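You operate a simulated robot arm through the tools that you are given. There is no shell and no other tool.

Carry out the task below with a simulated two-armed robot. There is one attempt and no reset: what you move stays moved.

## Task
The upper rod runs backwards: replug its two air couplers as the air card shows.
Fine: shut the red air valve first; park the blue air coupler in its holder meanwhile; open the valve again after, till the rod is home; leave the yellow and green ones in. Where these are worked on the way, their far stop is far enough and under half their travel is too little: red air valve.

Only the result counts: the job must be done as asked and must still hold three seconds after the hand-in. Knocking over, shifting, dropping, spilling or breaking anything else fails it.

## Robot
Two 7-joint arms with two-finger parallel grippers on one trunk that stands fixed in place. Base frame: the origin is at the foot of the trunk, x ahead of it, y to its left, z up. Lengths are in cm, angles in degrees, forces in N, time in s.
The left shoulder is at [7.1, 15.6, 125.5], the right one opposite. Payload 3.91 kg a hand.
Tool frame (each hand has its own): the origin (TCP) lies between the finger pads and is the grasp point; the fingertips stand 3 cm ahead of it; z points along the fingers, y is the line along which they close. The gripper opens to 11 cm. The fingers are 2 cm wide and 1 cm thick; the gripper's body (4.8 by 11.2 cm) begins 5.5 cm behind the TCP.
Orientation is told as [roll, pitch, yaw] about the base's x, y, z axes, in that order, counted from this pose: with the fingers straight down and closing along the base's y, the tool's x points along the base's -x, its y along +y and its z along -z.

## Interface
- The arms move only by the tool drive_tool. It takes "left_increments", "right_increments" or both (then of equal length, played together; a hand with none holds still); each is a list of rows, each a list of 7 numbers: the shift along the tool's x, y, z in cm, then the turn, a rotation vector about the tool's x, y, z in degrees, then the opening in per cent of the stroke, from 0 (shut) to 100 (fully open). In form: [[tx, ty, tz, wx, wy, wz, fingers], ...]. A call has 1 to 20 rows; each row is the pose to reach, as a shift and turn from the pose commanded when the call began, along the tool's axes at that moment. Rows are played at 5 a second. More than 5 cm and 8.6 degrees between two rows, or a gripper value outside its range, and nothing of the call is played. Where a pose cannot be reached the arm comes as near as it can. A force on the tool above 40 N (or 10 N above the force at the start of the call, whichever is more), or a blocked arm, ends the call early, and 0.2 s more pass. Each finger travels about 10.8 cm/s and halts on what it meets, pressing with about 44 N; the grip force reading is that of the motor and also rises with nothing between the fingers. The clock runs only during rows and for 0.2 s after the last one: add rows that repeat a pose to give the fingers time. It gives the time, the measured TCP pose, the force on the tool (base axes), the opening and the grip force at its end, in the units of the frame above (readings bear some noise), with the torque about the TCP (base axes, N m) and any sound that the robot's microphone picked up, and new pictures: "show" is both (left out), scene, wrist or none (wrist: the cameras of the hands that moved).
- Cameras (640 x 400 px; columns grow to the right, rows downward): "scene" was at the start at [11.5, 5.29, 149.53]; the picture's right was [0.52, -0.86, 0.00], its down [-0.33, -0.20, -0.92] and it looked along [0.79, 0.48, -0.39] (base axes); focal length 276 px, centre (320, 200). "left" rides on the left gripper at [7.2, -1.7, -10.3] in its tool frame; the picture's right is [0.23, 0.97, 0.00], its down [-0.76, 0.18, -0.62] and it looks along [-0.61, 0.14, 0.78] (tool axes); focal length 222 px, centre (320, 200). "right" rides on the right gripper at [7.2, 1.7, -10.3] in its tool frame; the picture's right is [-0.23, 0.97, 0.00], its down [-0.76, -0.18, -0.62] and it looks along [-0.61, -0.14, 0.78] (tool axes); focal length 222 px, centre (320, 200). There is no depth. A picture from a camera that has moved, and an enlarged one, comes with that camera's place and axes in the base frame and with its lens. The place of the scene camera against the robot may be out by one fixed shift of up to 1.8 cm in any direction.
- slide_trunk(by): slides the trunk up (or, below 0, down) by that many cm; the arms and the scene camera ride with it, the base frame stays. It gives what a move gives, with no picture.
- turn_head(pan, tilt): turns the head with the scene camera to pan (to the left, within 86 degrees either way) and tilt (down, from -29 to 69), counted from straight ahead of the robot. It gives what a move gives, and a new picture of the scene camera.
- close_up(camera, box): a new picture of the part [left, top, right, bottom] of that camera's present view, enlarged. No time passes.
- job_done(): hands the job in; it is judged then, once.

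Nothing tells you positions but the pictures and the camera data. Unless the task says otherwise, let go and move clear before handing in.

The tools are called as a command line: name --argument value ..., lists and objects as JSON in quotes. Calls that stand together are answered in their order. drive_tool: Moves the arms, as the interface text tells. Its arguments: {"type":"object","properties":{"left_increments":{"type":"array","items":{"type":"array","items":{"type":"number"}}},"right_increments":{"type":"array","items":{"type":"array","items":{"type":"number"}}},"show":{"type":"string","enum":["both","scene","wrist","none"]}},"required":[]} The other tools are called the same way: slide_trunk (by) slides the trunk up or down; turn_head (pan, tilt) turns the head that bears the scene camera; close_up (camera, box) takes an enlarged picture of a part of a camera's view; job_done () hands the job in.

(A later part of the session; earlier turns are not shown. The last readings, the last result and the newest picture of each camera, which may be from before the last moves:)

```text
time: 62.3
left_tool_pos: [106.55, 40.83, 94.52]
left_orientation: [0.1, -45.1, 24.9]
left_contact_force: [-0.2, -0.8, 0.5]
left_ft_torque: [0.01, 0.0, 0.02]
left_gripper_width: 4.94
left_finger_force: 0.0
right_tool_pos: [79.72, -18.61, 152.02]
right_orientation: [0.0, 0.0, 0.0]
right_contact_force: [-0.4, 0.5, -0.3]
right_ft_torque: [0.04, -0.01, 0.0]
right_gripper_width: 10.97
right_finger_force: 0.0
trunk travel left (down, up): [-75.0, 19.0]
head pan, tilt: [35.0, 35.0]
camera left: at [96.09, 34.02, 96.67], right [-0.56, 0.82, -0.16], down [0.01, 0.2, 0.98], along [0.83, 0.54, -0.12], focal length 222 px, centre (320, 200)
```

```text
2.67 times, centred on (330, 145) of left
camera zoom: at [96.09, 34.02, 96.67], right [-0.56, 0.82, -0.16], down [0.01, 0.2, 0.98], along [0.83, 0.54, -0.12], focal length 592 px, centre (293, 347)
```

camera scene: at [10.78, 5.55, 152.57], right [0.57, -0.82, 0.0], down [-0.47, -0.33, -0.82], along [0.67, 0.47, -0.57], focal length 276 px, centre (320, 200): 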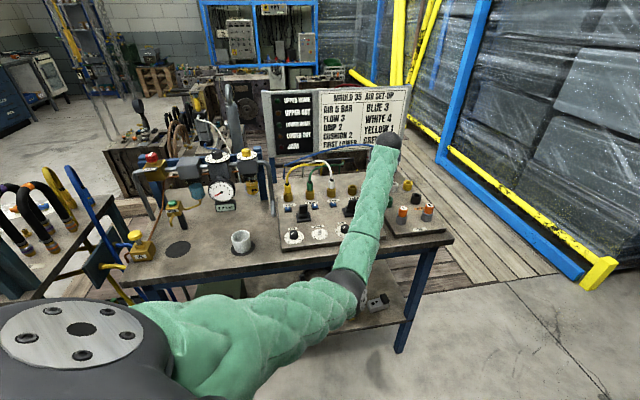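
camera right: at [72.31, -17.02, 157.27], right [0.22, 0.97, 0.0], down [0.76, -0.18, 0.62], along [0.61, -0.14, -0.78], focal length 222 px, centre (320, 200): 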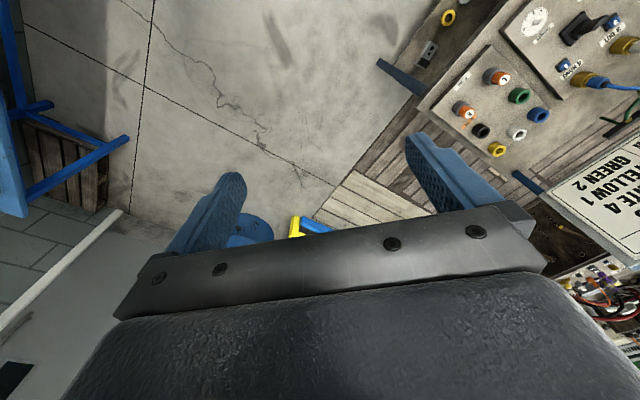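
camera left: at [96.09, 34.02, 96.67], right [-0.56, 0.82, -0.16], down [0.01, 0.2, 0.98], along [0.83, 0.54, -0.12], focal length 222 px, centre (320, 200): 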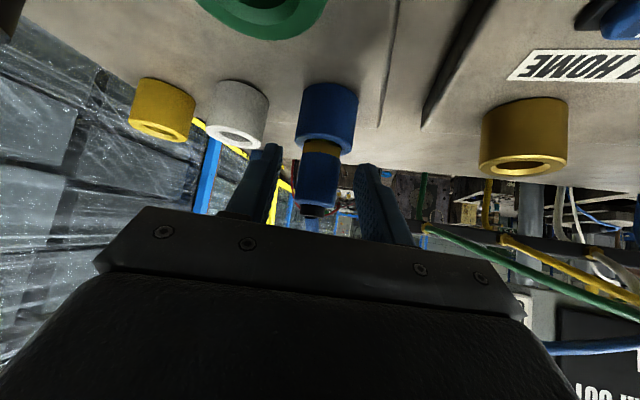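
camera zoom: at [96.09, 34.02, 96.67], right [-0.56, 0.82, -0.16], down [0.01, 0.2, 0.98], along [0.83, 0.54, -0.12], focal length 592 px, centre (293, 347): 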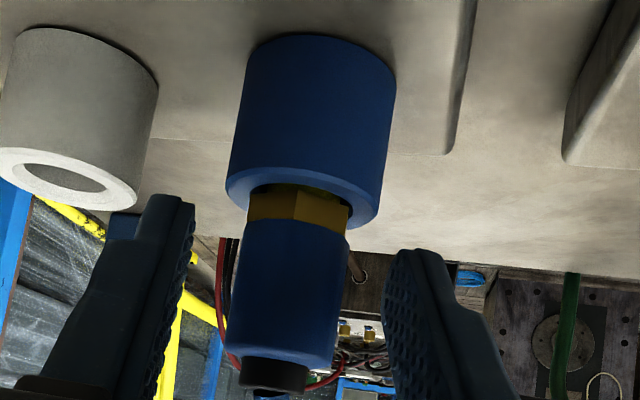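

Blue is parked in its holder. I'll back off and move over to button 3.

drive_tool --left_increments '[[0, 0, -2.5, 0, 0, 0, 45], [0, 0, -5.5, 0, 0, 0, 45], [0, 0, -8.5, 0, 0, 0, 45], [0.8, 3.0, -9.2, -2.0, 4.5, -3.1, 20], [2.0, 6.5, -9.7, -4.0, 9.0, -6.2, 0], [3.2, 10.0, -10.1, -6.2, 14.1, -9.7, 0], [4.7, 13.4, -10.6, -8.5, 19.4, -13.3, 0], [6.21, 16.79, -11.09, -10.84, 24.75, -17.0, 0], [6.21, 16.79, -11.09, -10.84, 24.75, -17.0, 0]]' --show "both"

close_up --camera "left" --box '[200, 0, 440, 200]'

close_up --camera "scene" --box '[260, 140, 460, 265]'

```text
time: 64.3
left_tool_pos: [88.23, 50.74, 98.0]
left_orientation: [0.1, -20.2, 44.9]
left_contact_force: [-0.3, -0.4, 0.3]
left_ft_torque: [0.0, 0.02, 0.05]
left_gripper_width: 0.0
left_finger_force: 38.0
right_tool_pos: [79.64, -18.74, 151.87]
right_orientation: [0.0, 0.1, 0.2]
right_contact_force: [0.5, 0.2, 0.3]
right_ft_torque: [0.05, 0.0, -0.02]
right_gripper_width: 11.0
right_finger_force: 0.1
trunk travel left (down, up): [-75.0, 19.0]
head pan, tilt: [35.0, 35.0]
camera scene: at [10.82, 5.46, 152.57], right [0.57, -0.82, 0.0], down [-0.47, -0.33, -0.82], along [0.67, 0.47, -0.57], focal length 276 px, centre (320, 200)
camera left: at [82.33, 42.18, 105.17], right [-0.84, 0.54, -0.08], down [0.23, 0.48, 0.85], along [0.49, 0.69, -0.53], focal length 222 px, centre (320, 200)
```

scene: 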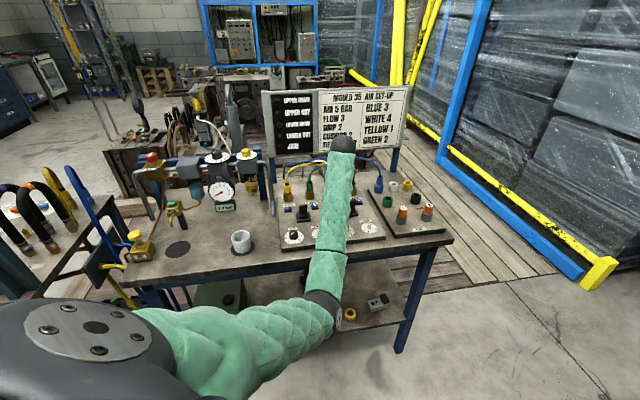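
left: 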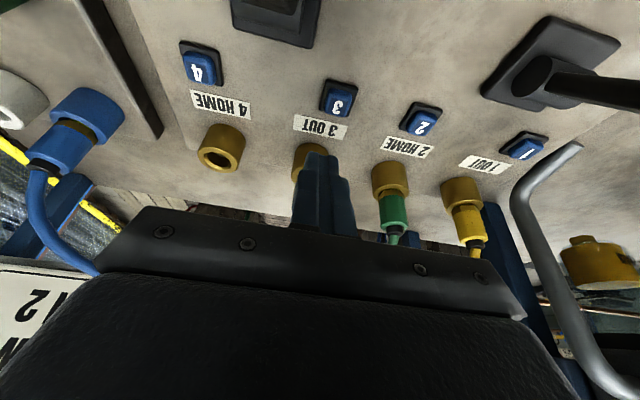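

```text
2.00 times, centred on (320, 100) of left
camera zoom: at [82.33, 42.18, 105.17], right [-0.84, 0.54, -0.08], down [0.23, 0.48, 0.85], along [0.49, 0.69, -0.53], focal length 444 px, centre (320, 400)
```

zoom: 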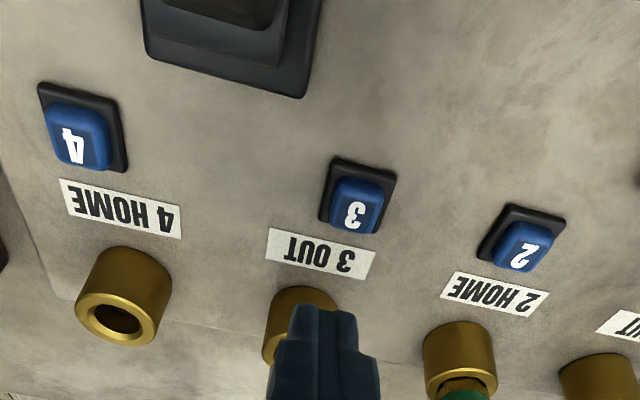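

```text
3.20 times, centred on (360, 202) of scene
camera zoom: at [10.82, 5.46, 152.57], right [0.57, -0.82, 0.0], down [-0.47, -0.33, -0.82], along [0.67, 0.47, -0.57], focal length 883 px, centre (192, 192)
```

zoom: 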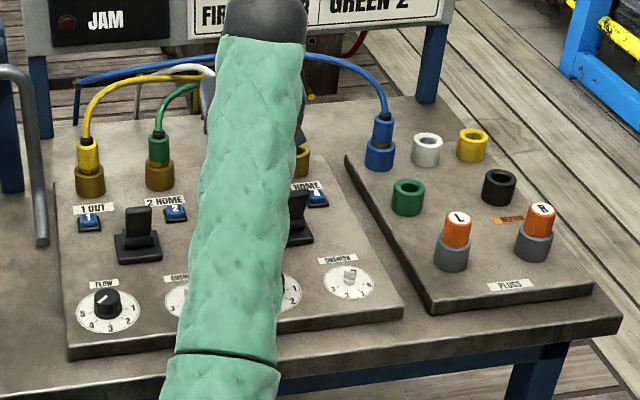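

Blue is parked upright in its holder. I'll shift 0.6 cm sideways and press button 3.

drive_tool --left_increments '[[0.684, 0.3, 1.88, 0, 0, 0, 0], [1.368, 0.6, 3.76, 0, 0, 0, 0], [1.71, 0.6, 4.7, 0, 0, 0, 0], [1.813, 0.6, 4.98, 0, 0, 0, 0], [1.915, 0.6, 5.26, 0, 0, 0, 0], [2.0, 0.6, 5.5, 0, 0, 0, 0]]' --show "none"

close_up --camera "left" --box '[200, 0, 440, 200]'

```text
time: 65.7
left_tool_pos: [87.87, 51.35, 92.17]
left_orientation: [0.0, -20.2, 44.9]
left_contact_force: [1.5, 0.2, 3.8]
left_ft_torque: [-0.03, -0.03, 0.01]
left_gripper_width: 0.0
left_finger_force: 37.3
right_tool_pos: [79.63, -18.71, 151.96]
right_orientation: [0.0, 0.0, 0.0]
right_contact_force: [-0.3, 0.3, 0.1]
right_ft_torque: [-0.04, -0.01, -0.02]
right_gripper_width: 11.01
right_finger_force: 0.0
trunk travel left (down, up): [-75.0, 19.0]
head pan, tilt: [35.0, 35.0]
heard: click
```

```text
2.00 times, centred on (320, 100) of left
camera zoom: at [81.86, 42.74, 99.36], right [-0.84, 0.54, -0.08], down [0.23, 0.48, 0.85], along [0.49, 0.69, -0.52], focal length 444 px, centre (320, 400)
```

zoom: 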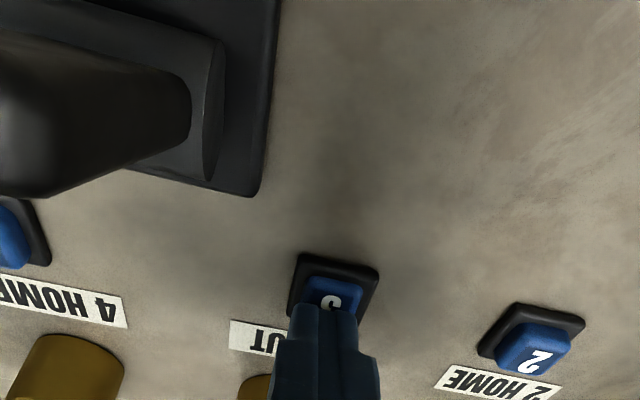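

Click heard at port 3. I'll lift off, tilt the hand and line up with the white coupler.

drive_tool --left_increments '[[-0.7, 0, -1.9, 0, 0, 0, 0], [-2.05, 0, -5.64, 0, 0, 0, 0], [-2.6, 0.24, -6.2, 2.05, -6.25, 3.25, 20], [-3.2, 0.48, -6.7, 4.1, -12.5, 6.5, 45], [-3.8, 0.72, -7.2, 6.16, -18.75, 9.74, 45], [-4.36, 0.97, -7.6, 8.21, -25, 12.98, 45], [-4.36, 0.97, -7.6, 8.21, -25, 12.98, 45]]' --show "wrist"

close_up --camera "left" --box '[220, 60, 460, 210]'

```text
time: 67.3
left_tool_pos: [88.31, 52.89, 100.75]
left_orientation: [0.3, -45.3, 29.6]
left_contact_force: [0.5, -0.4, -0.1]
left_ft_torque: [0.02, 0.02, -0.04]
left_gripper_width: 4.96
left_finger_force: 0.0
right_tool_pos: [79.68, -18.73, 151.86]
right_orientation: [0.0, 0.0, 0.1]
right_contact_force: [0.4, 0.4, 0.0]
right_ft_torque: [0.02, -0.01, -0.03]
right_gripper_width: 10.98
right_finger_force: 0.0
trunk travel left (down, up): [-75.0, 19.0]
head pan, tilt: [35.0, 35.0]
camera left: at [78.46, 45.35, 102.93], right [-0.62, 0.77, -0.16], down [-0.01, 0.2, 0.98], along [0.78, 0.61, -0.12], focal length 222 px, centre (320, 200)
```

left: 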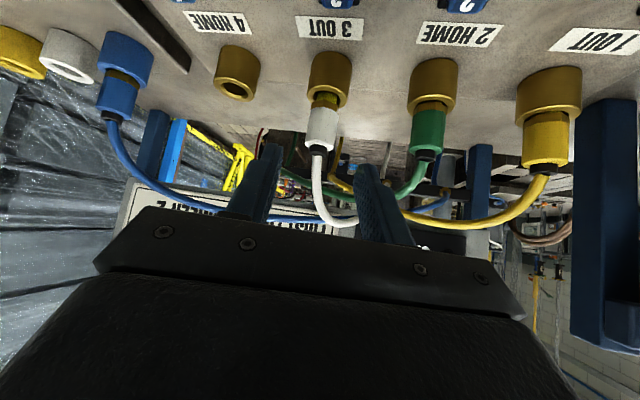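

```text
2.67 times, centred on (340, 135) of left
camera zoom: at [78.46, 45.35, 102.93], right [-0.62, 0.77, -0.16], down [-0.01, 0.2, 0.98], along [0.78, 0.61, -0.12], focal length 592 px, centre (267, 373)
```

zoom: 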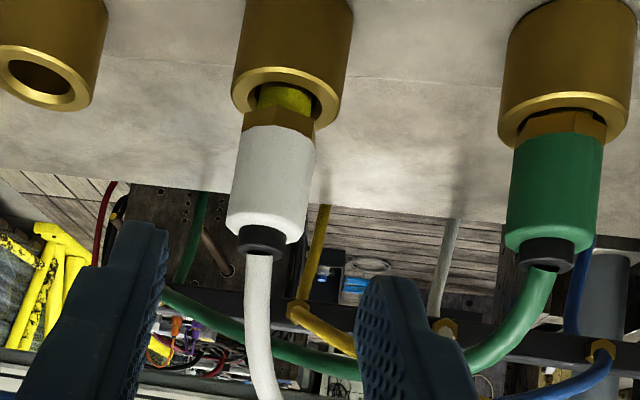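

White has popped up (yellow-green ring showing). I'll advance and grip it.

drive_tool --left_increments '[[0.05, 0.05, 2.5, 0, 0, 0, 45], [0.1, 0.1, 5.0, 0, 0, 0, 45], [0.15, 0.15, 7.2, 0, 0, 0, 45], [0.15, 0.15, 7.2, 0, 0, 0, 40], [0.15, 0.15, 7.2, 0, 0, 0, 20], [0.15, 0.15, 7.2, 0, 0, 0, 0], [0.15, 0.15, 7.2, 0, 0, 0, 0], [0.15, 0.15, 7.2, 0, 0, 0, 0]]' --show "none"

close_up --camera "left" --box '[220, 60, 460, 210]'

```text
time: 69.1
left_tool_pos: [92.47, 55.76, 95.62]
left_orientation: [0.2, -45.3, 29.5]
left_contact_force: [-0.6, -1.1, 0.5]
left_ft_torque: [0.05, 0.02, 0.01]
left_gripper_width: 2.41
left_finger_force: 43.7
right_tool_pos: [79.62, -18.75, 151.96]
right_orientation: [0.0, -0.1, 0.1]
right_contact_force: [-0.6, -0.3, -0.6]
right_ft_torque: [-0.02, 0.02, 0.04]
right_gripper_width: 10.98
right_finger_force: 0.0
trunk travel left (down, up): [-75.0, 19.0]
head pan, tilt: [35.0, 35.0]
```

```text
2.67 times, centred on (340, 135) of left
camera zoom: at [82.68, 48.0, 97.68], right [-0.62, 0.77, -0.16], down [-0.01, 0.2, 0.98], along [0.78, 0.61, -0.12], focal length 592 px, centre (267, 373)
```

zoom: 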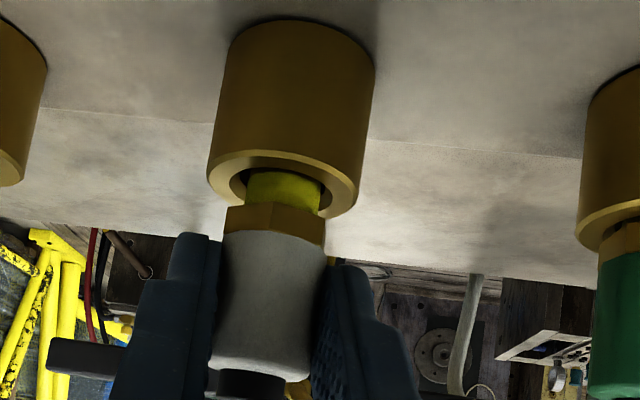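

White is gripped with no side load. I'll lift it out and carry it above port 4.

drive_tool --left_increments '[[-0.35, 0, -0.35, 0, 0, 0, 0], [-0.8, 0, -0.8, 0, 0, 0, 0], [-1.6, 0, -1.6, 0, 0, 0, 0], [-2.77, 0, -2.74, 0, 0, 0, 0], [-3.33, -3.0, -2.17, -3.65, 0, -3.61, 0], [-3.89, -6.0, -1.6, -7.3, 0, -7.22, 0], [-4.455, -9.01, -1.037, -10.95, 0, -10.83, 0], [-4.455, -9.01, -1.037, -10.95, 0, -10.83, 0]]' --show "wrist"

close_up --camera "left" --box '[270, 40, 390, 130]'

close_up --camera "left" --box '[220, 60, 420, 210]'

```text
time: 70.9
left_tool_pos: [98.96, 49.02, 99.41]
left_orientation: [0.2, -45.4, 45.1]
left_contact_force: [0.8, 0.7, -0.8]
left_ft_torque: [-0.05, -0.01, -0.03]
left_gripper_width: 2.43
left_finger_force: 44.2
right_tool_pos: [79.63, -18.67, 152.09]
right_orientation: [0.0, 0.0, 0.1]
right_contact_force: [0.0, 0.3, 0.0]
right_ft_torque: [0.01, -0.01, -0.03]
right_gripper_width: 11.01
right_finger_force: 0.0
trunk travel left (down, up): [-75.0, 19.0]
head pan, tilt: [35.0, 35.0]
camera left: at [91.63, 38.93, 101.57], right [-0.8, 0.57, -0.16], down [-0.06, 0.19, 0.98], along [0.59, 0.8, -0.12], focal length 222 px, centre (320, 200)
```

left: 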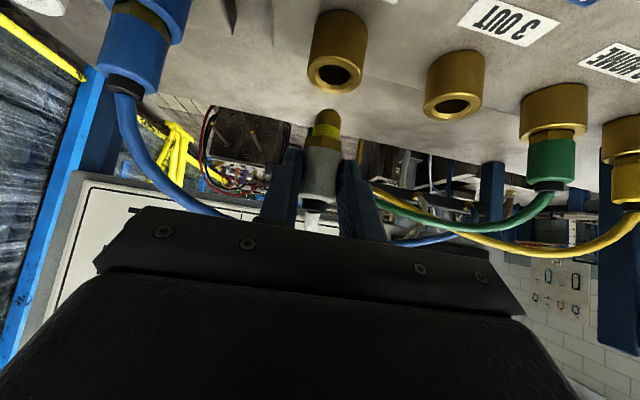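

```text
4.44 times, centred on (330, 85) of left
camera zoom: at [91.63, 38.93, 101.57], right [-0.8, 0.57, -0.16], down [-0.06, 0.19, 0.98], along [0.59, 0.8, -0.12], focal length 987 px, centre (276, 711)
```

zoom: 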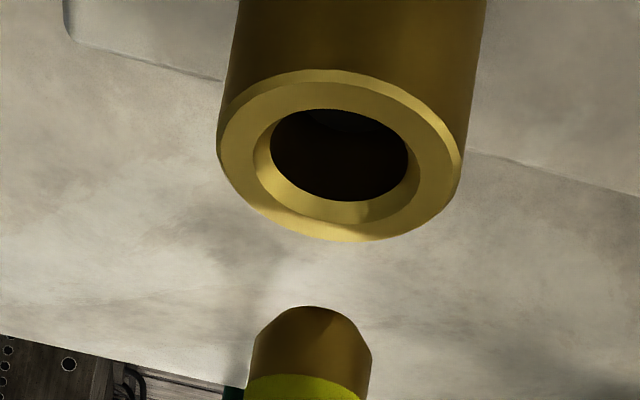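

```text
2.67 times, centred on (320, 135) of left
camera zoom: at [91.63, 38.93, 101.57], right [-0.8, 0.57, -0.16], down [-0.06, 0.19, 0.98], along [0.59, 0.8, -0.12], focal length 592 px, centre (320, 373)
```

zoom: 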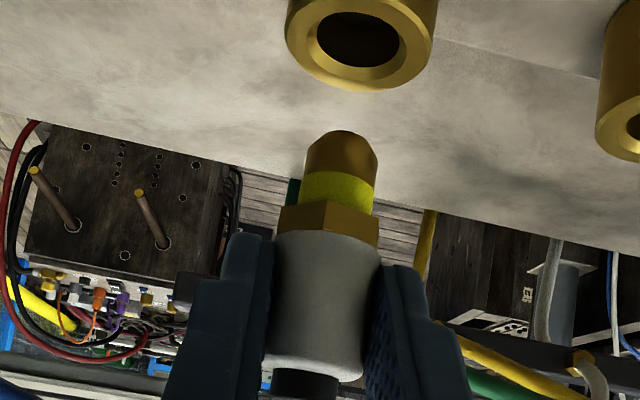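

Alignment over port 4 looks right from both the image and the TCP reference. I'll lower until the tip enters.

drive_tool --left_increments '[[0.43, 0, 0.56, 0, 0, 0, 0], [0.92, 0, 1.05, 0, 0, 0, 0], [1.35, 0, 1.47, 0, 0, 0, 0], [1.63, 0, 1.75, 0, 0, 0, 0], [1.84, 0, 1.96, 0, 0, 0, 0]]' --show "none"

close_up --camera "left" --box '[270, 50, 390, 140]'

```text
time: 72.1
left_tool_pos: [99.05, 49.01, 96.71]
left_orientation: [0.2, -45.3, 45.0]
left_contact_force: [0.9, 0.4, -0.6]
left_ft_torque: [0.0, 0.02, -0.01]
left_gripper_width: 2.41
left_finger_force: 43.7
right_tool_pos: [79.58, -18.77, 152.03]
right_orientation: [0.0, -0.1, 0.1]
right_contact_force: [-0.1, -1.0, -0.6]
right_ft_torque: [-0.04, 0.0, 0.0]
right_gripper_width: 11.0
right_finger_force: 0.0
trunk travel left (down, up): [-75.0, 19.0]
head pan, tilt: [35.0, 35.0]
```

```text
4.44 times, centred on (330, 95) of left
camera zoom: at [91.71, 39.04, 98.86], right [-0.8, 0.57, -0.16], down [-0.06, 0.19, 0.98], along [0.59, 0.8, -0.12], focal length 987 px, centre (276, 667)
```

zoom: 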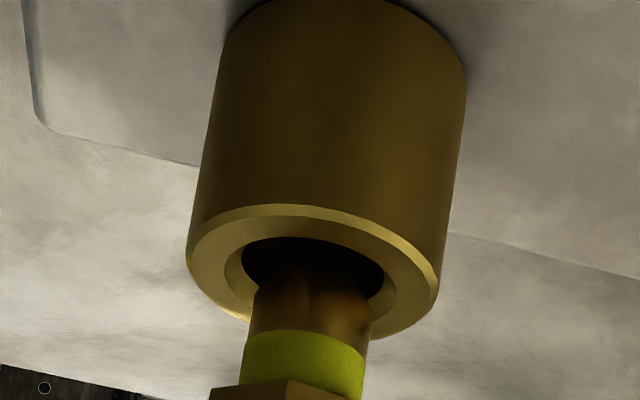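

drive_tool --left_increments '[[0.28, 0, 0.28, 0, 0, 0, 0], [0.57, 0, 0.56, 0, 0, 0, 0], [0.78, 0, 0.77, 0, 0, 0, 0]]' --show "none"

close_up --camera "left" --box '[270, 50, 390, 140]'

```text
time: 72.9
left_tool_pos: [98.94, 49.16, 95.62]
left_orientation: [0.1, -45.4, 45.1]
left_contact_force: [0.3, -0.6, -0.9]
left_ft_torque: [-0.03, 0.01, 0.0]
left_gripper_width: 2.4
left_finger_force: 44.2
right_tool_pos: [79.62, -18.66, 151.89]
right_orientation: [0.0, 0.0, 0.1]
right_contact_force: [-0.4, 0.3, 0.0]
right_ft_torque: [-0.01, -0.01, -0.05]
right_gripper_width: 11.02
right_finger_force: 0.1
trunk travel left (down, up): [-75.0, 19.0]
head pan, tilt: [35.0, 35.0]
```

```text
4.44 times, centred on (330, 95) of left
camera zoom: at [91.68, 39.04, 97.8], right [-0.8, 0.57, -0.16], down [-0.06, 0.19, 0.98], along [0.59, 0.8, -0.12], focal length 987 px, centre (276, 667)
```

zoom: 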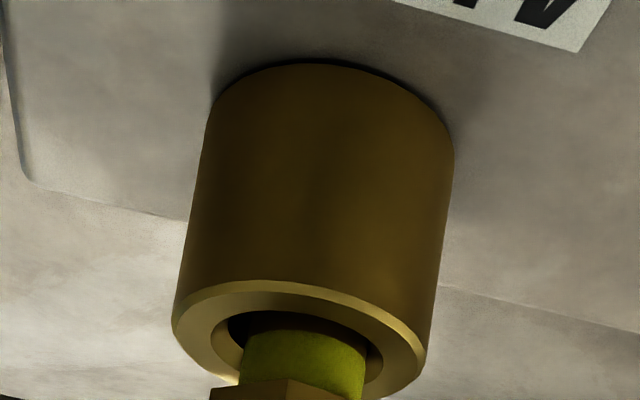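

drive_tool --left_increments '[[0, 0, 0, 0, 0, 0, 20], [0, 0, 0, 0, 0, 0, 40], [-0.36, 0, -0.36, 0, 0, 0, 40], [-0.36, 0, -0.36, 0, 0, 0, 20], [-0.36, 0, -0.36, 0, 0, 0, 0], [-0.36, 0, -0.36, 0, 0, 0, 0], [-0.36, 0, -0.36, 0, 0, 0, 0]]' --show "none"

drive_tool --left_increments '[[0.15, 0, 0.15, 0, 0, 0, 0], [0.3, 0, 0.3, 0, 0, 0, 0], [0.45, 0, 0.45, 0, 0, 0, 0], [0.6, 0, 0.6, 0, 0, 0, 0], [0.75, 0, 0.75, 0, 0, 0, 0]]' --show "none"

close_up --camera "left" --box '[250, 50, 410, 200]'

```text
time: 74.5
left_tool_pos: [99.06, 49.08, 96.22]
left_orientation: [0.1, -45.4, 45.0]
left_contact_force: [-0.6, -0.1, 0.1]
left_ft_torque: [0.02, 0.02, 0.01]
left_gripper_width: 2.43
left_finger_force: 44.0
right_tool_pos: [79.6, -18.69, 151.97]
right_orientation: [0.1, 0.1, 0.1]
right_contact_force: [-0.2, 0.4, -0.2]
right_ft_torque: [0.0, 0.0, -0.01]
right_gripper_width: 11.02
right_finger_force: 0.0
trunk travel left (down, up): [-75.0, 19.0]
head pan, tilt: [35.0, 35.0]
```

```text
time: 75.7
left_tool_pos: [99.05, 49.15, 95.53]
left_orientation: [0.1, -45.5, 45.0]
left_contact_force: [4.4, 0.8, 18.6]
left_ft_torque: [0.27, -0.47, -0.07]
left_gripper_width: 2.42
left_finger_force: 43.8
right_tool_pos: [79.56, -18.9, 152.06]
right_orientation: [0.1, 0.1, 0.0]
right_contact_force: [-0.1, -0.6, 0.6]
right_ft_torque: [-0.04, -0.03, -0.01]
right_gripper_width: 11.02
right_finger_force: 0.1
trunk travel left (down, up): [-75.0, 19.0]
head pan, tilt: [35.0, 35.0]
```

```text
2.67 times, centred on (330, 125) of left
camera zoom: at [91.65, 39.0, 97.62], right [-0.8, 0.57, -0.16], down [-0.06, 0.19, 0.98], along [0.59, 0.8, -0.11], focal length 592 px, centre (293, 400)
```

zoom: 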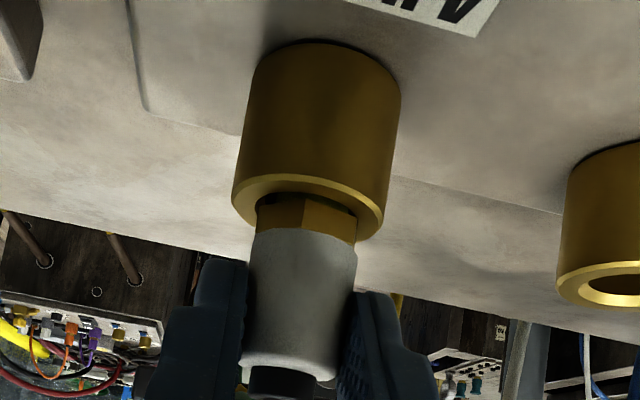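

drive_tool --left_increments '[[0.12, 0, 0.12, 0, 0, 0, 0], [0.25, 0, 0.25, 0, 0, 0, 0], [0.38, 0, 0.38, 0, 0, 0, 0], [0.38, 0, 0.38, 0, 0, 0, 0]]' --show "none"

close_up --camera "left" --box '[250, 50, 410, 200]'

```text
time: 76.7
left_tool_pos: [98.92, 48.97, 94.99]
left_orientation: [0.1, -45.5, 45.1]
left_contact_force: [5.0, -0.1, 32.3]
left_ft_torque: [0.34, -0.7, -0.07]
left_gripper_width: 2.4
left_finger_force: 44.0
right_tool_pos: [79.32, -18.85, 152.13]
right_orientation: [0.1, -0.1, 0.1]
right_contact_force: [0.4, 0.1, -0.2]
right_ft_torque: [0.0, -0.04, 0.01]
right_gripper_width: 11.01
right_finger_force: 0.0
trunk travel left (down, up): [-75.0, 19.0]
head pan, tilt: [35.0, 35.0]
```

```text
2.67 times, centred on (330, 125) of left
camera zoom: at [91.52, 38.89, 97.03], right [-0.8, 0.57, -0.16], down [-0.06, 0.19, 0.98], along [0.59, 0.8, -0.11], focal length 592 px, centre (293, 400)
```

zoom: 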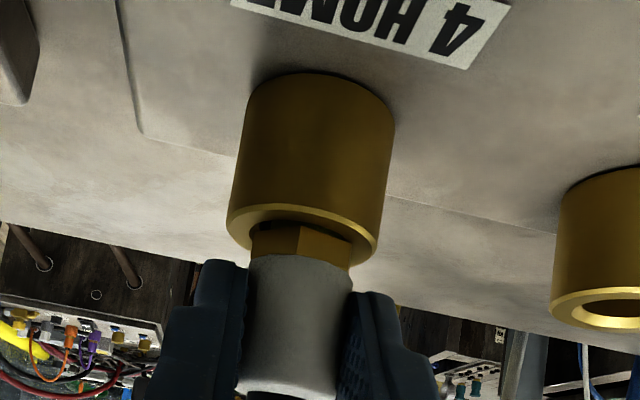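

drive_tool --left_increments '[[-0.3, 0, -0.3, 0, 0, 0, 0], [-0.6, 0, -0.6, 0, 0, 0, 0], [-0.8, 0, -0.8, 0, 0, 0, 0]]' --show "none"

close_up --camera "left" --box '[250, 50, 410, 200]'

```text
time: 77.5
left_tool_pos: [98.96, 48.88, 94.92]
left_orientation: [0.5, -44.9, 44.7]
left_contact_force: [-12.1, -10.7, -16.1]
left_ft_torque: [-0.8, 0.83, 0.05]
left_gripper_width: 2.41
left_finger_force: 44.6
right_tool_pos: [79.77, -18.63, 151.91]
right_orientation: [0.0, 0.1, 0.2]
right_contact_force: [0.9, 0.5, 0.6]
right_ft_torque: [0.02, 0.02, -0.02]
right_gripper_width: 11.04
right_finger_force: 0.0
trunk travel left (down, up): [-75.0, 19.0]
head pan, tilt: [35.0, 35.0]
```

```text
2.67 times, centred on (330, 125) of left
camera zoom: at [91.63, 38.93, 97.22], right [-0.8, 0.57, -0.15], down [-0.05, 0.19, 0.98], along [0.59, 0.8, -0.13], focal length 592 px, centre (293, 400)
```

zoom: 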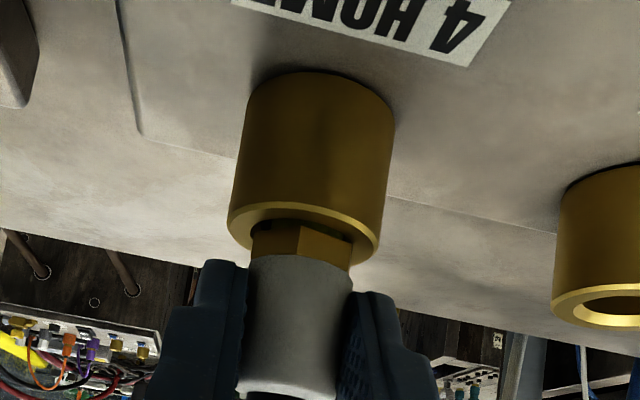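

White holds against a 16 N pull with no ring showing, so it's latched in port 4. I'll release and check.

drive_tool --left_increments '[[0.1, 0, 0.1, 0, 0, 0, 20], [0.1, 0, 0.1, 0, 0, 0, 45], [0.1, 0, 0.1, 0, 0, 0, 45], [0, 0, -3, 0, 0, 0, 45], [0, 0, -6, 0, 0, 0, 45], [0, 0, -9, 0, 0, 0, 45]]' --show "both"

close_up --camera "left" --box '[240, 20, 480, 170]'

```text
time: 78.9
left_tool_pos: [94.55, 44.53, 102.19]
left_orientation: [0.2, -45.4, 45.0]
left_contact_force: [-0.5, -0.7, 0.0]
left_ft_torque: [0.0, -0.01, 0.03]
left_gripper_width: 4.96
left_finger_force: 0.1
right_tool_pos: [79.51, -18.76, 151.88]
right_orientation: [0.0, 0.0, 0.1]
right_contact_force: [-0.5, -0.2, -0.5]
right_ft_torque: [0.01, 0.01, -0.02]
right_gripper_width: 10.98
right_finger_force: 0.0
trunk travel left (down, up): [-75.0, 19.0]
head pan, tilt: [35.0, 35.0]
camera scene: at [10.76, 5.45, 152.57], right [0.57, -0.82, 0.0], down [-0.47, -0.33, -0.82], along [0.67, 0.47, -0.57], focal length 276 px, centre (320, 200)
camera left: at [87.13, 34.46, 104.22], right [-0.8, 0.57, -0.16], down [-0.06, 0.19, 0.98], along [0.59, 0.8, -0.12], focal length 222 px, centre (320, 200)
```

scene: 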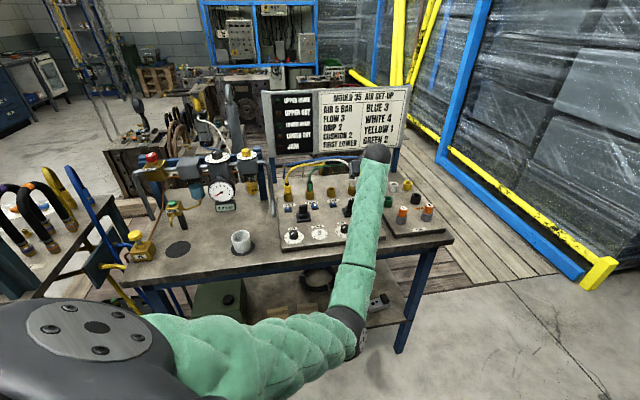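
left: 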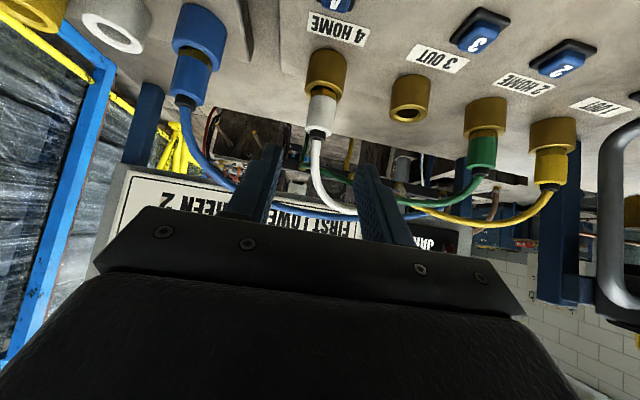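

```text
2.67 times, centred on (360, 95) of left
camera zoom: at [87.13, 34.46, 104.22], right [-0.8, 0.57, -0.16], down [-0.06, 0.19, 0.98], along [0.59, 0.8, -0.12], focal length 592 px, centre (213, 480)
```

zoom: 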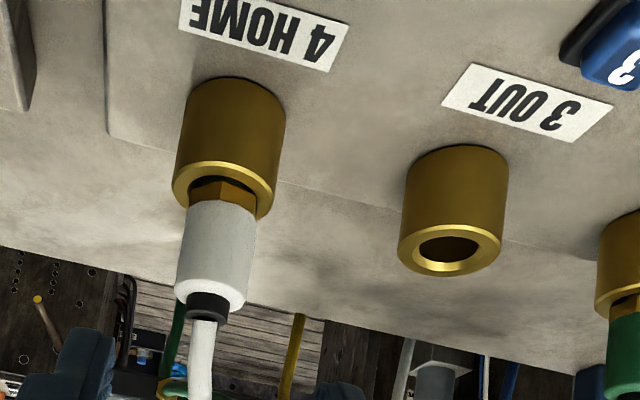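

White sits in port 4 just like the green one in its port. Now I'll go back to the blue coupler in its holder.

drive_tool --left_increments '[[0.18, -2.29, 0.33, 3.53, 0.1, 3.53, 45], [0.35, -4.57, 0.66, 7.07, 0.2, 7.07, 45], [0.53, -6.86, 0.99, 10.6, 0.3, 10.6, 45], [0.705, -9.14, 1.32, 14.1, 0.4, 14.1, 45], [0.705, -9.14, 1.32, 14.1, 0.4, 14.1, 45]]' --show "wrist"

close_up --camera "left" --box '[220, 60, 460, 210]'

```text
time: 80.1
left_tool_pos: [101.41, 38.54, 100.66]
left_orientation: [0.3, -44.9, 25.0]
left_contact_force: [-0.1, -0.2, 0.2]
left_ft_torque: [0.04, -0.05, -0.02]
left_gripper_width: 4.92
left_finger_force: 0.1
right_tool_pos: [79.64, -18.77, 151.89]
right_orientation: [0.1, -0.1, 0.1]
right_contact_force: [0.8, 0.5, 0.7]
right_ft_torque: [0.01, 0.02, 0.02]
right_gripper_width: 11.04
right_finger_force: 0.0
trunk travel left (down, up): [-75.0, 19.0]
head pan, tilt: [35.0, 35.0]
camera left: at [91.09, 31.59, 102.87], right [-0.56, 0.81, -0.16], down [0.02, 0.2, 0.98], along [0.83, 0.55, -0.13], focal length 222 px, centre (320, 200)
```

left: 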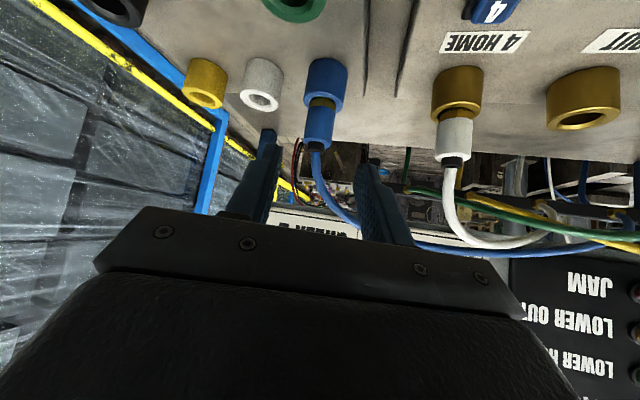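

```text
2.67 times, centred on (340, 135) of left
camera zoom: at [91.09, 31.59, 102.87], right [-0.56, 0.81, -0.16], down [0.02, 0.2, 0.98], along [0.83, 0.55, -0.13], focal length 592 px, centre (267, 373)
```

zoom: 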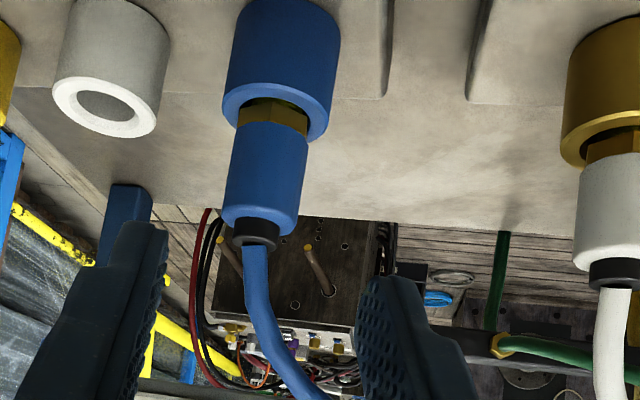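

drive_tool --left_increments '[[0, -0.03, 2.6, 0, 0, 0, 45], [0, -0.05, 5.2, 0, 0, 0, 45], [0.02, -0.05, 7.75, 0, 0, 0, 45], [0.02, -0.05, 7.75, 0, 0, 0, 40], [0.02, -0.05, 7.75, 0, 0, 0, 20], [0.02, -0.05, 7.75, 0, 0, 0, 0], [0.02, -0.05, 7.75, 0, 0, 0, 0], [0.02, -0.05, 7.75, 0, 0, 0, 0]]' --show "none"

close_up --camera "left" --box '[220, 60, 460, 210]'

```text
time: 81.9
left_tool_pos: [106.35, 40.77, 95.11]
left_orientation: [0.2, -44.8, 25.1]
left_contact_force: [0.7, 0.3, -0.9]
left_ft_torque: [0.01, 0.03, 0.0]
left_gripper_width: 2.41
left_finger_force: 43.9
right_tool_pos: [79.6, -18.73, 151.94]
right_orientation: [0.0, 0.0, 0.1]
right_contact_force: [0.1, 0.0, -0.4]
right_ft_torque: [0.03, 0.02, 0.01]
right_gripper_width: 10.99
right_finger_force: 0.1
trunk travel left (down, up): [-75.0, 19.0]
head pan, tilt: [35.0, 35.0]
```

```text
2.67 times, centred on (340, 135) of left
camera zoom: at [96.07, 33.87, 97.32], right [-0.56, 0.81, -0.16], down [0.02, 0.2, 0.98], along [0.83, 0.55, -0.13], focal length 592 px, centre (267, 373)
```

zoom: 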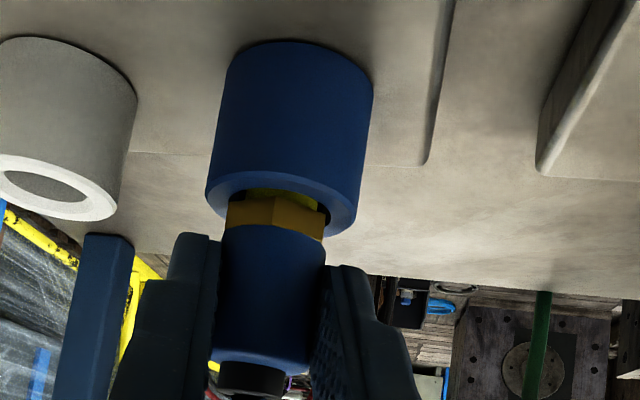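

Blue is gripped again. Before carrying it across, I'll check how the hoses run.

close_up --camera "scene" --box '[260, 130, 460, 255]'

close_up --camera "right" --box '[480, 0, 640, 140]'

drive_tool --left_increments '[[-0.6, 0, -0.6, 0, 0, 0, 0], [-1.6, 0, -1.6, 0, 0, 0, 0], [-3.5, 0, -3.5, 0, 0, 0, 0]]' --show "wrist"

close_up --camera "left" --box '[270, 40, 390, 130]'

```text
3.20 times, centred on (360, 192) of scene
camera zoom: at [10.82, 5.53, 152.57], right [0.57, -0.82, 0.0], down [-0.47, -0.33, -0.82], along [0.67, 0.47, -0.57], focal length 883 px, centre (192, 224)
```

zoom: 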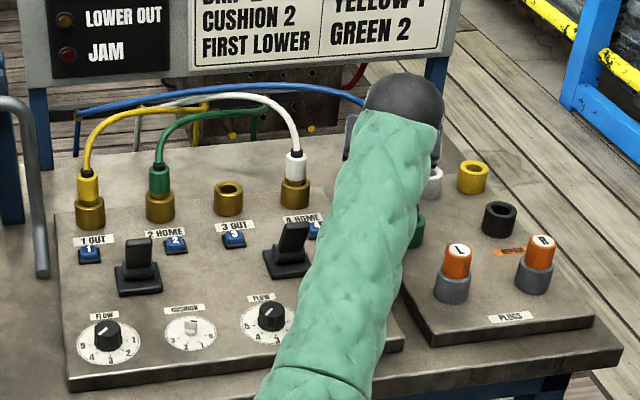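

```text
2.86 times, centred on (560, 70) of right
camera zoom: at [72.43, -16.98, 162.25], right [0.23, 0.97, 0.0], down [0.76, -0.18, 0.62], along [0.61, -0.14, -0.78], focal length 635 px, centre (-366, 571)
```

zoom: 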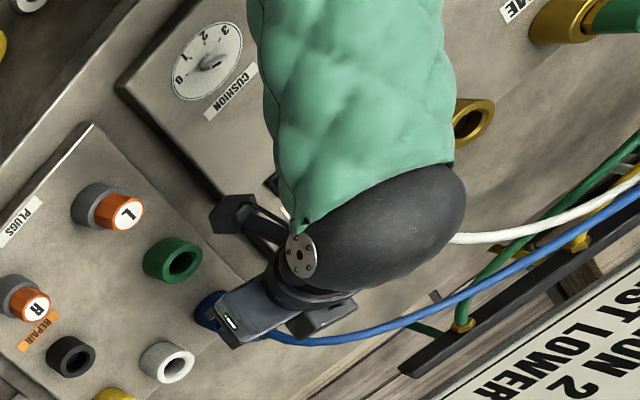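

```text
time: 82.7
left_tool_pos: [106.33, 40.75, 100.18]
left_orientation: [0.3, -45.0, 25.0]
left_contact_force: [-0.1, -0.2, 0.1]
left_ft_torque: [0.0, 0.01, 0.0]
left_gripper_width: 2.4
left_finger_force: 44.1
right_tool_pos: [79.64, -18.83, 151.87]
right_orientation: [0.0, 0.0, 0.0]
right_contact_force: [-0.3, -0.7, -0.2]
right_ft_torque: [-0.03, -0.04, 0.03]
right_gripper_width: 10.95
right_finger_force: 0.1
trunk travel left (down, up): [-75.0, 19.0]
head pan, tilt: [35.0, 35.0]
camera left: at [96.01, 33.84, 102.25], right [-0.56, 0.81, -0.16], down [0.02, 0.2, 0.98], along [0.83, 0.55, -0.13], focal length 222 px, centre (320, 200)
```

left: 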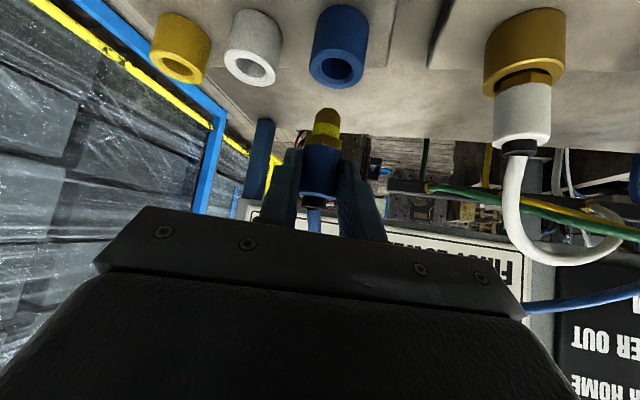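

```text
4.44 times, centred on (330, 85) of left
camera zoom: at [96.01, 33.84, 102.25], right [-0.56, 0.81, -0.16], down [0.02, 0.2, 0.98], along [0.83, 0.55, -0.13], focal length 987 px, centre (276, 711)
```

zoom: 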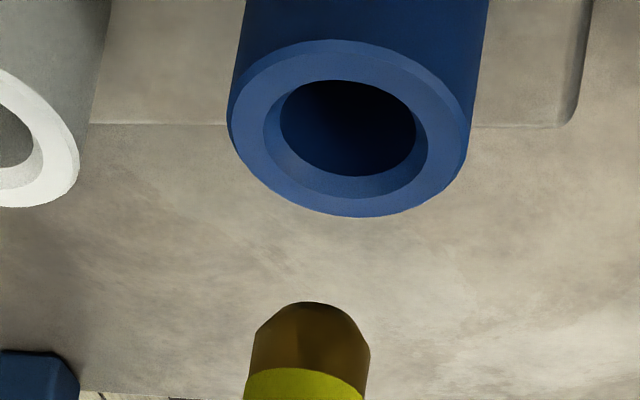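

Blue is out. I'll carry it up and over the white hose (TCP z ≈ 113) to above port 3.

drive_tool --left_increments '[[-2.26, 0, -2.26, 0, 0, 0, 0], [-4.53, 0, -4.53, 0, 0, 0, 0], [-6.79, 0, -6.79, 0, 0, 0, 0], [-9.05, 0, -9.05, 0, 0, 0, 0], [-8.17, 3.89, -9.93, -0.64, 0, -0.64, 0], [-7.29, 7.78, -10.81, -1.27, 0, -1.27, 0], [-6.41, 11.68, -11.69, -1.91, 0, -1.91, 0], [-5.53, 15.57, -12.57, -2.54, 0, -2.54, 0], [-4.65, 19.46, -13.45, -3.18, 0, -3.18, 0], [-4.65, 19.46, -13.45, -3.18, 0, -3.18, 0]]' --show "both"

close_up --camera "scene" --box '[240, 110, 440, 235]'

```text
time: 84.9
left_tool_pos: [92.4, 55.6, 112.93]
left_orientation: [0.4, -44.8, 29.5]
left_contact_force: [0.4, -0.1, 0.0]
left_ft_torque: [0.03, 0.01, 0.0]
left_gripper_width: 2.41
left_finger_force: 43.4
right_tool_pos: [79.67, -18.82, 151.94]
right_orientation: [0.0, 0.1, 0.0]
right_contact_force: [-0.4, 0.4, 0.6]
right_ft_torque: [-0.01, 0.03, 0.01]
right_gripper_width: 11.01
right_finger_force: 0.0
trunk travel left (down, up): [-75.0, 19.0]
head pan, tilt: [35.0, 35.0]
camera scene: at [10.85, 5.44, 152.57], right [0.57, -0.82, 0.0], down [-0.47, -0.33, -0.82], along [0.67, 0.47, -0.57], focal length 276 px, centre (320, 200)
camera left: at [82.65, 47.87, 115.16], right [-0.62, 0.77, -0.16], down [0.0, 0.2, 0.98], along [0.78, 0.61, -0.13], focal length 222 px, centre (320, 200)
```

scene: 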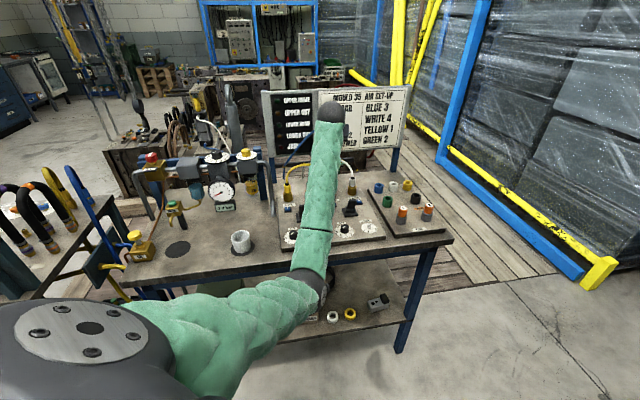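
left: 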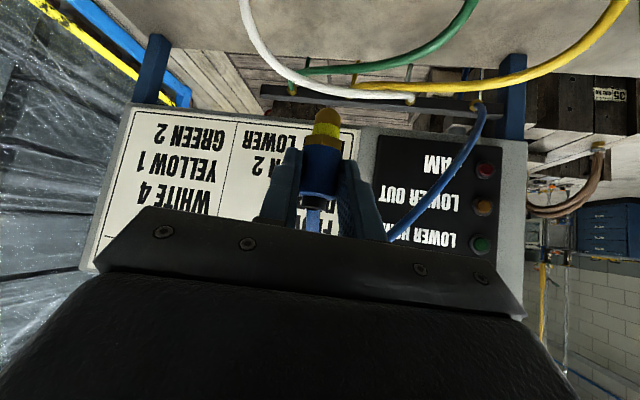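

```text
3.20 times, centred on (340, 172) of scene
camera zoom: at [10.85, 5.44, 152.57], right [0.57, -0.82, 0.0], down [-0.47, -0.33, -0.82], along [0.67, 0.47, -0.57], focal length 883 px, centre (256, 288)
```

zoom: 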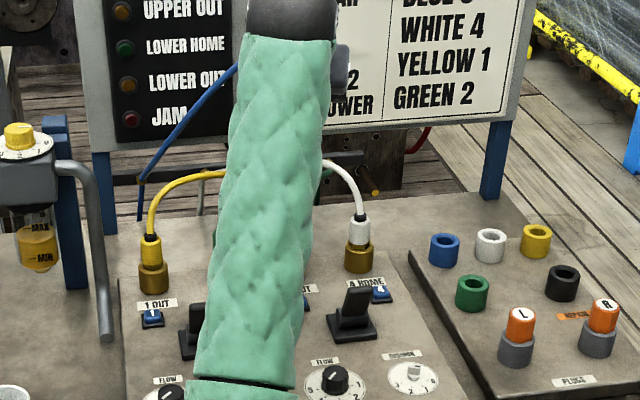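

drive_tool --left_increments '[[1.8, 0.02, 1.85, 0, 0, 0, 0], [3.6, 0.04, 3.7, 0, 0, 0, 0], [5.4, 0.06, 5.55, 0, 0, 0, 0], [7.2, 0.08, 7.4, 0, 0, 0, 0], [8.99, 0.1, 9.25, 0, 0, 0, 0], [8.99, 0.1, 9.25, 0, 0, 0, 0]]' --show "wrist"

close_up --camera "left" --box '[270, 40, 390, 130]'

```text
time: 86.3
left_tool_pos: [92.56, 55.84, 100.06]
left_orientation: [0.2, -44.9, 29.6]
left_contact_force: [-0.2, -0.2, -0.9]
left_ft_torque: [0.01, 0.02, -0.01]
left_gripper_width: 2.41
left_finger_force: 44.1
right_tool_pos: [79.55, -18.68, 151.85]
right_orientation: [0.0, -0.1, 0.1]
right_contact_force: [-0.2, 0.1, 0.0]
right_ft_torque: [-0.02, -0.01, 0.02]
right_gripper_width: 10.99
right_finger_force: 0.1
trunk travel left (down, up): [-75.0, 19.0]
head pan, tilt: [35.0, 35.0]
camera left: at [82.77, 48.11, 102.27], right [-0.62, 0.77, -0.16], down [0.0, 0.2, 0.98], along [0.78, 0.61, -0.13], focal length 222 px, centre (320, 200)
```

left: 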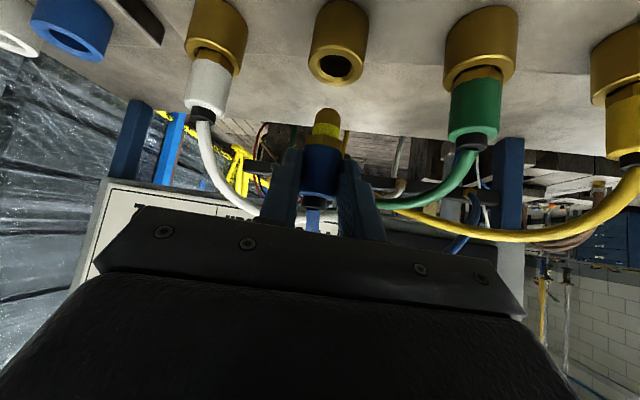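

```text
4.44 times, centred on (330, 85) of left
camera zoom: at [82.77, 48.11, 102.27], right [-0.62, 0.77, -0.16], down [0.0, 0.2, 0.98], along [0.78, 0.61, -0.13], focal length 987 px, centre (276, 711)
```

zoom: 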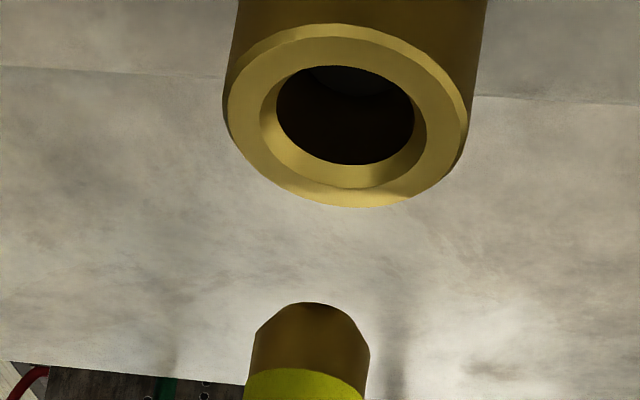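

drive_tool --left_increments '[[0.78, -0.01, 0.64, 0, 0, 0, 0], [1.48, -0.02, 1.35, 0, 0, 0, 0], [2.05, -0.02, 1.91, 0, 0, 0, 0], [2.4, -0.02, 2.27, 0, 0, 0, 0]]' --show "none"

close_up --camera "left" --box '[270, 50, 390, 140]'

```text
time: 87.3
left_tool_pos: [92.44, 55.72, 96.81]
left_orientation: [0.2, -44.9, 29.5]
left_contact_force: [-0.2, 0.3, 0.1]
left_ft_torque: [0.02, 0.0, 0.0]
left_gripper_width: 2.42
left_finger_force: 44.1
right_tool_pos: [79.56, -18.6, 151.84]
right_orientation: [0.1, 0.0, 0.1]
right_contact_force: [0.1, -0.8, -0.1]
right_ft_torque: [-0.03, 0.03, 0.04]
right_gripper_width: 10.99
right_finger_force: 0.1
trunk travel left (down, up): [-75.0, 19.0]
head pan, tilt: [35.0, 35.0]
```

```text
4.44 times, centred on (330, 95) of left
camera zoom: at [82.67, 48.09, 98.95], right [-0.62, 0.77, -0.16], down [0.0, 0.2, 0.98], along [0.78, 0.61, -0.13], focal length 987 px, centre (276, 667)
```

zoom: 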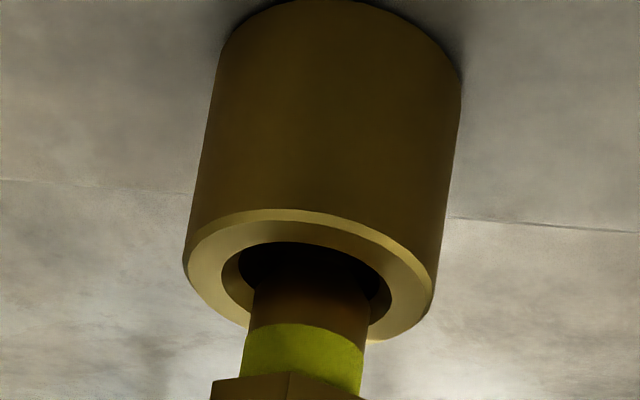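

drive_tool --left_increments '[[0.28, 0, 0.28, 0, 0, 0, 0], [0.56, 0, 0.57, 0, 0, 0, 0], [0.78, 0, 0.78, 0, 0, 0, 0]]' --show "none"

drive_tool --left_increments '[[0, 0, 0, 0, 0, 0, 20], [0, 0, 0, 0, 0, 0, 40], [-0.36, 0, -0.36, 0, 0, 0, 40], [-0.36, 0, -0.36, 0, 0, 0, 20], [-0.36, 0, -0.36, 0, 0, 0, 0], [-0.36, 0, -0.36, 0, 0, 0, 0], [-0.36, 0, -0.36, 0, 0, 0, 0]]' --show "none"

close_up --camera "left" --box '[250, 50, 410, 200]'

```text
time: 88.1
left_tool_pos: [92.41, 55.67, 95.68]
left_orientation: [0.3, -44.9, 29.5]
left_contact_force: [-2.7, -4.9, 4.0]
left_ft_torque: [-0.23, 0.07, -0.01]
left_gripper_width: 2.41
left_finger_force: 44.0
right_tool_pos: [79.42, -18.7, 151.97]
right_orientation: [0.0, 0.0, 0.0]
right_contact_force: [0.2, 0.7, 0.5]
right_ft_torque: [-0.01, 0.0, 0.02]
right_gripper_width: 11.01
right_finger_force: 0.3
trunk travel left (down, up): [-75.0, 19.0]
head pan, tilt: [35.0, 35.0]
```

```text
time: 89.7
left_tool_pos: [92.36, 55.72, 96.16]
left_orientation: [0.3, -45.0, 29.5]
left_contact_force: [1.1, -0.8, 2.2]
left_ft_torque: [-0.1, -0.07, -0.04]
left_gripper_width: 2.39
left_finger_force: 44.2
right_tool_pos: [79.64, -18.64, 151.99]
right_orientation: [0.0, 0.0, 0.1]
right_contact_force: [0.0, -0.4, -0.4]
right_ft_torque: [0.01, 0.01, -0.03]
right_gripper_width: 11.0
right_finger_force: 0.1
trunk travel left (down, up): [-75.0, 19.0]
head pan, tilt: [35.0, 35.0]
```

```text
2.67 times, centred on (330, 125) of left
camera zoom: at [82.64, 48.09, 98.36], right [-0.62, 0.77, -0.16], down [0.0, 0.2, 0.98], along [0.78, 0.61, -0.13], focal length 592 px, centre (293, 400)
```

zoom: 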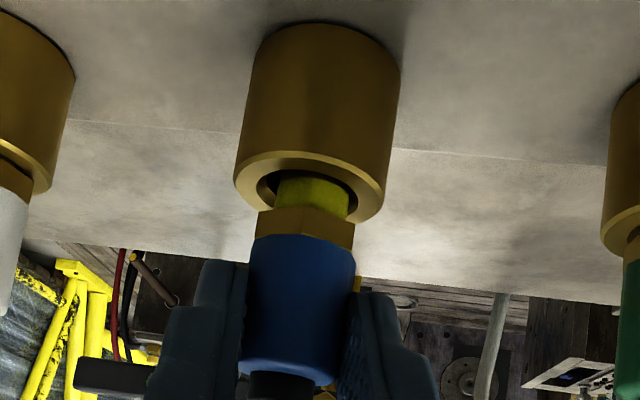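

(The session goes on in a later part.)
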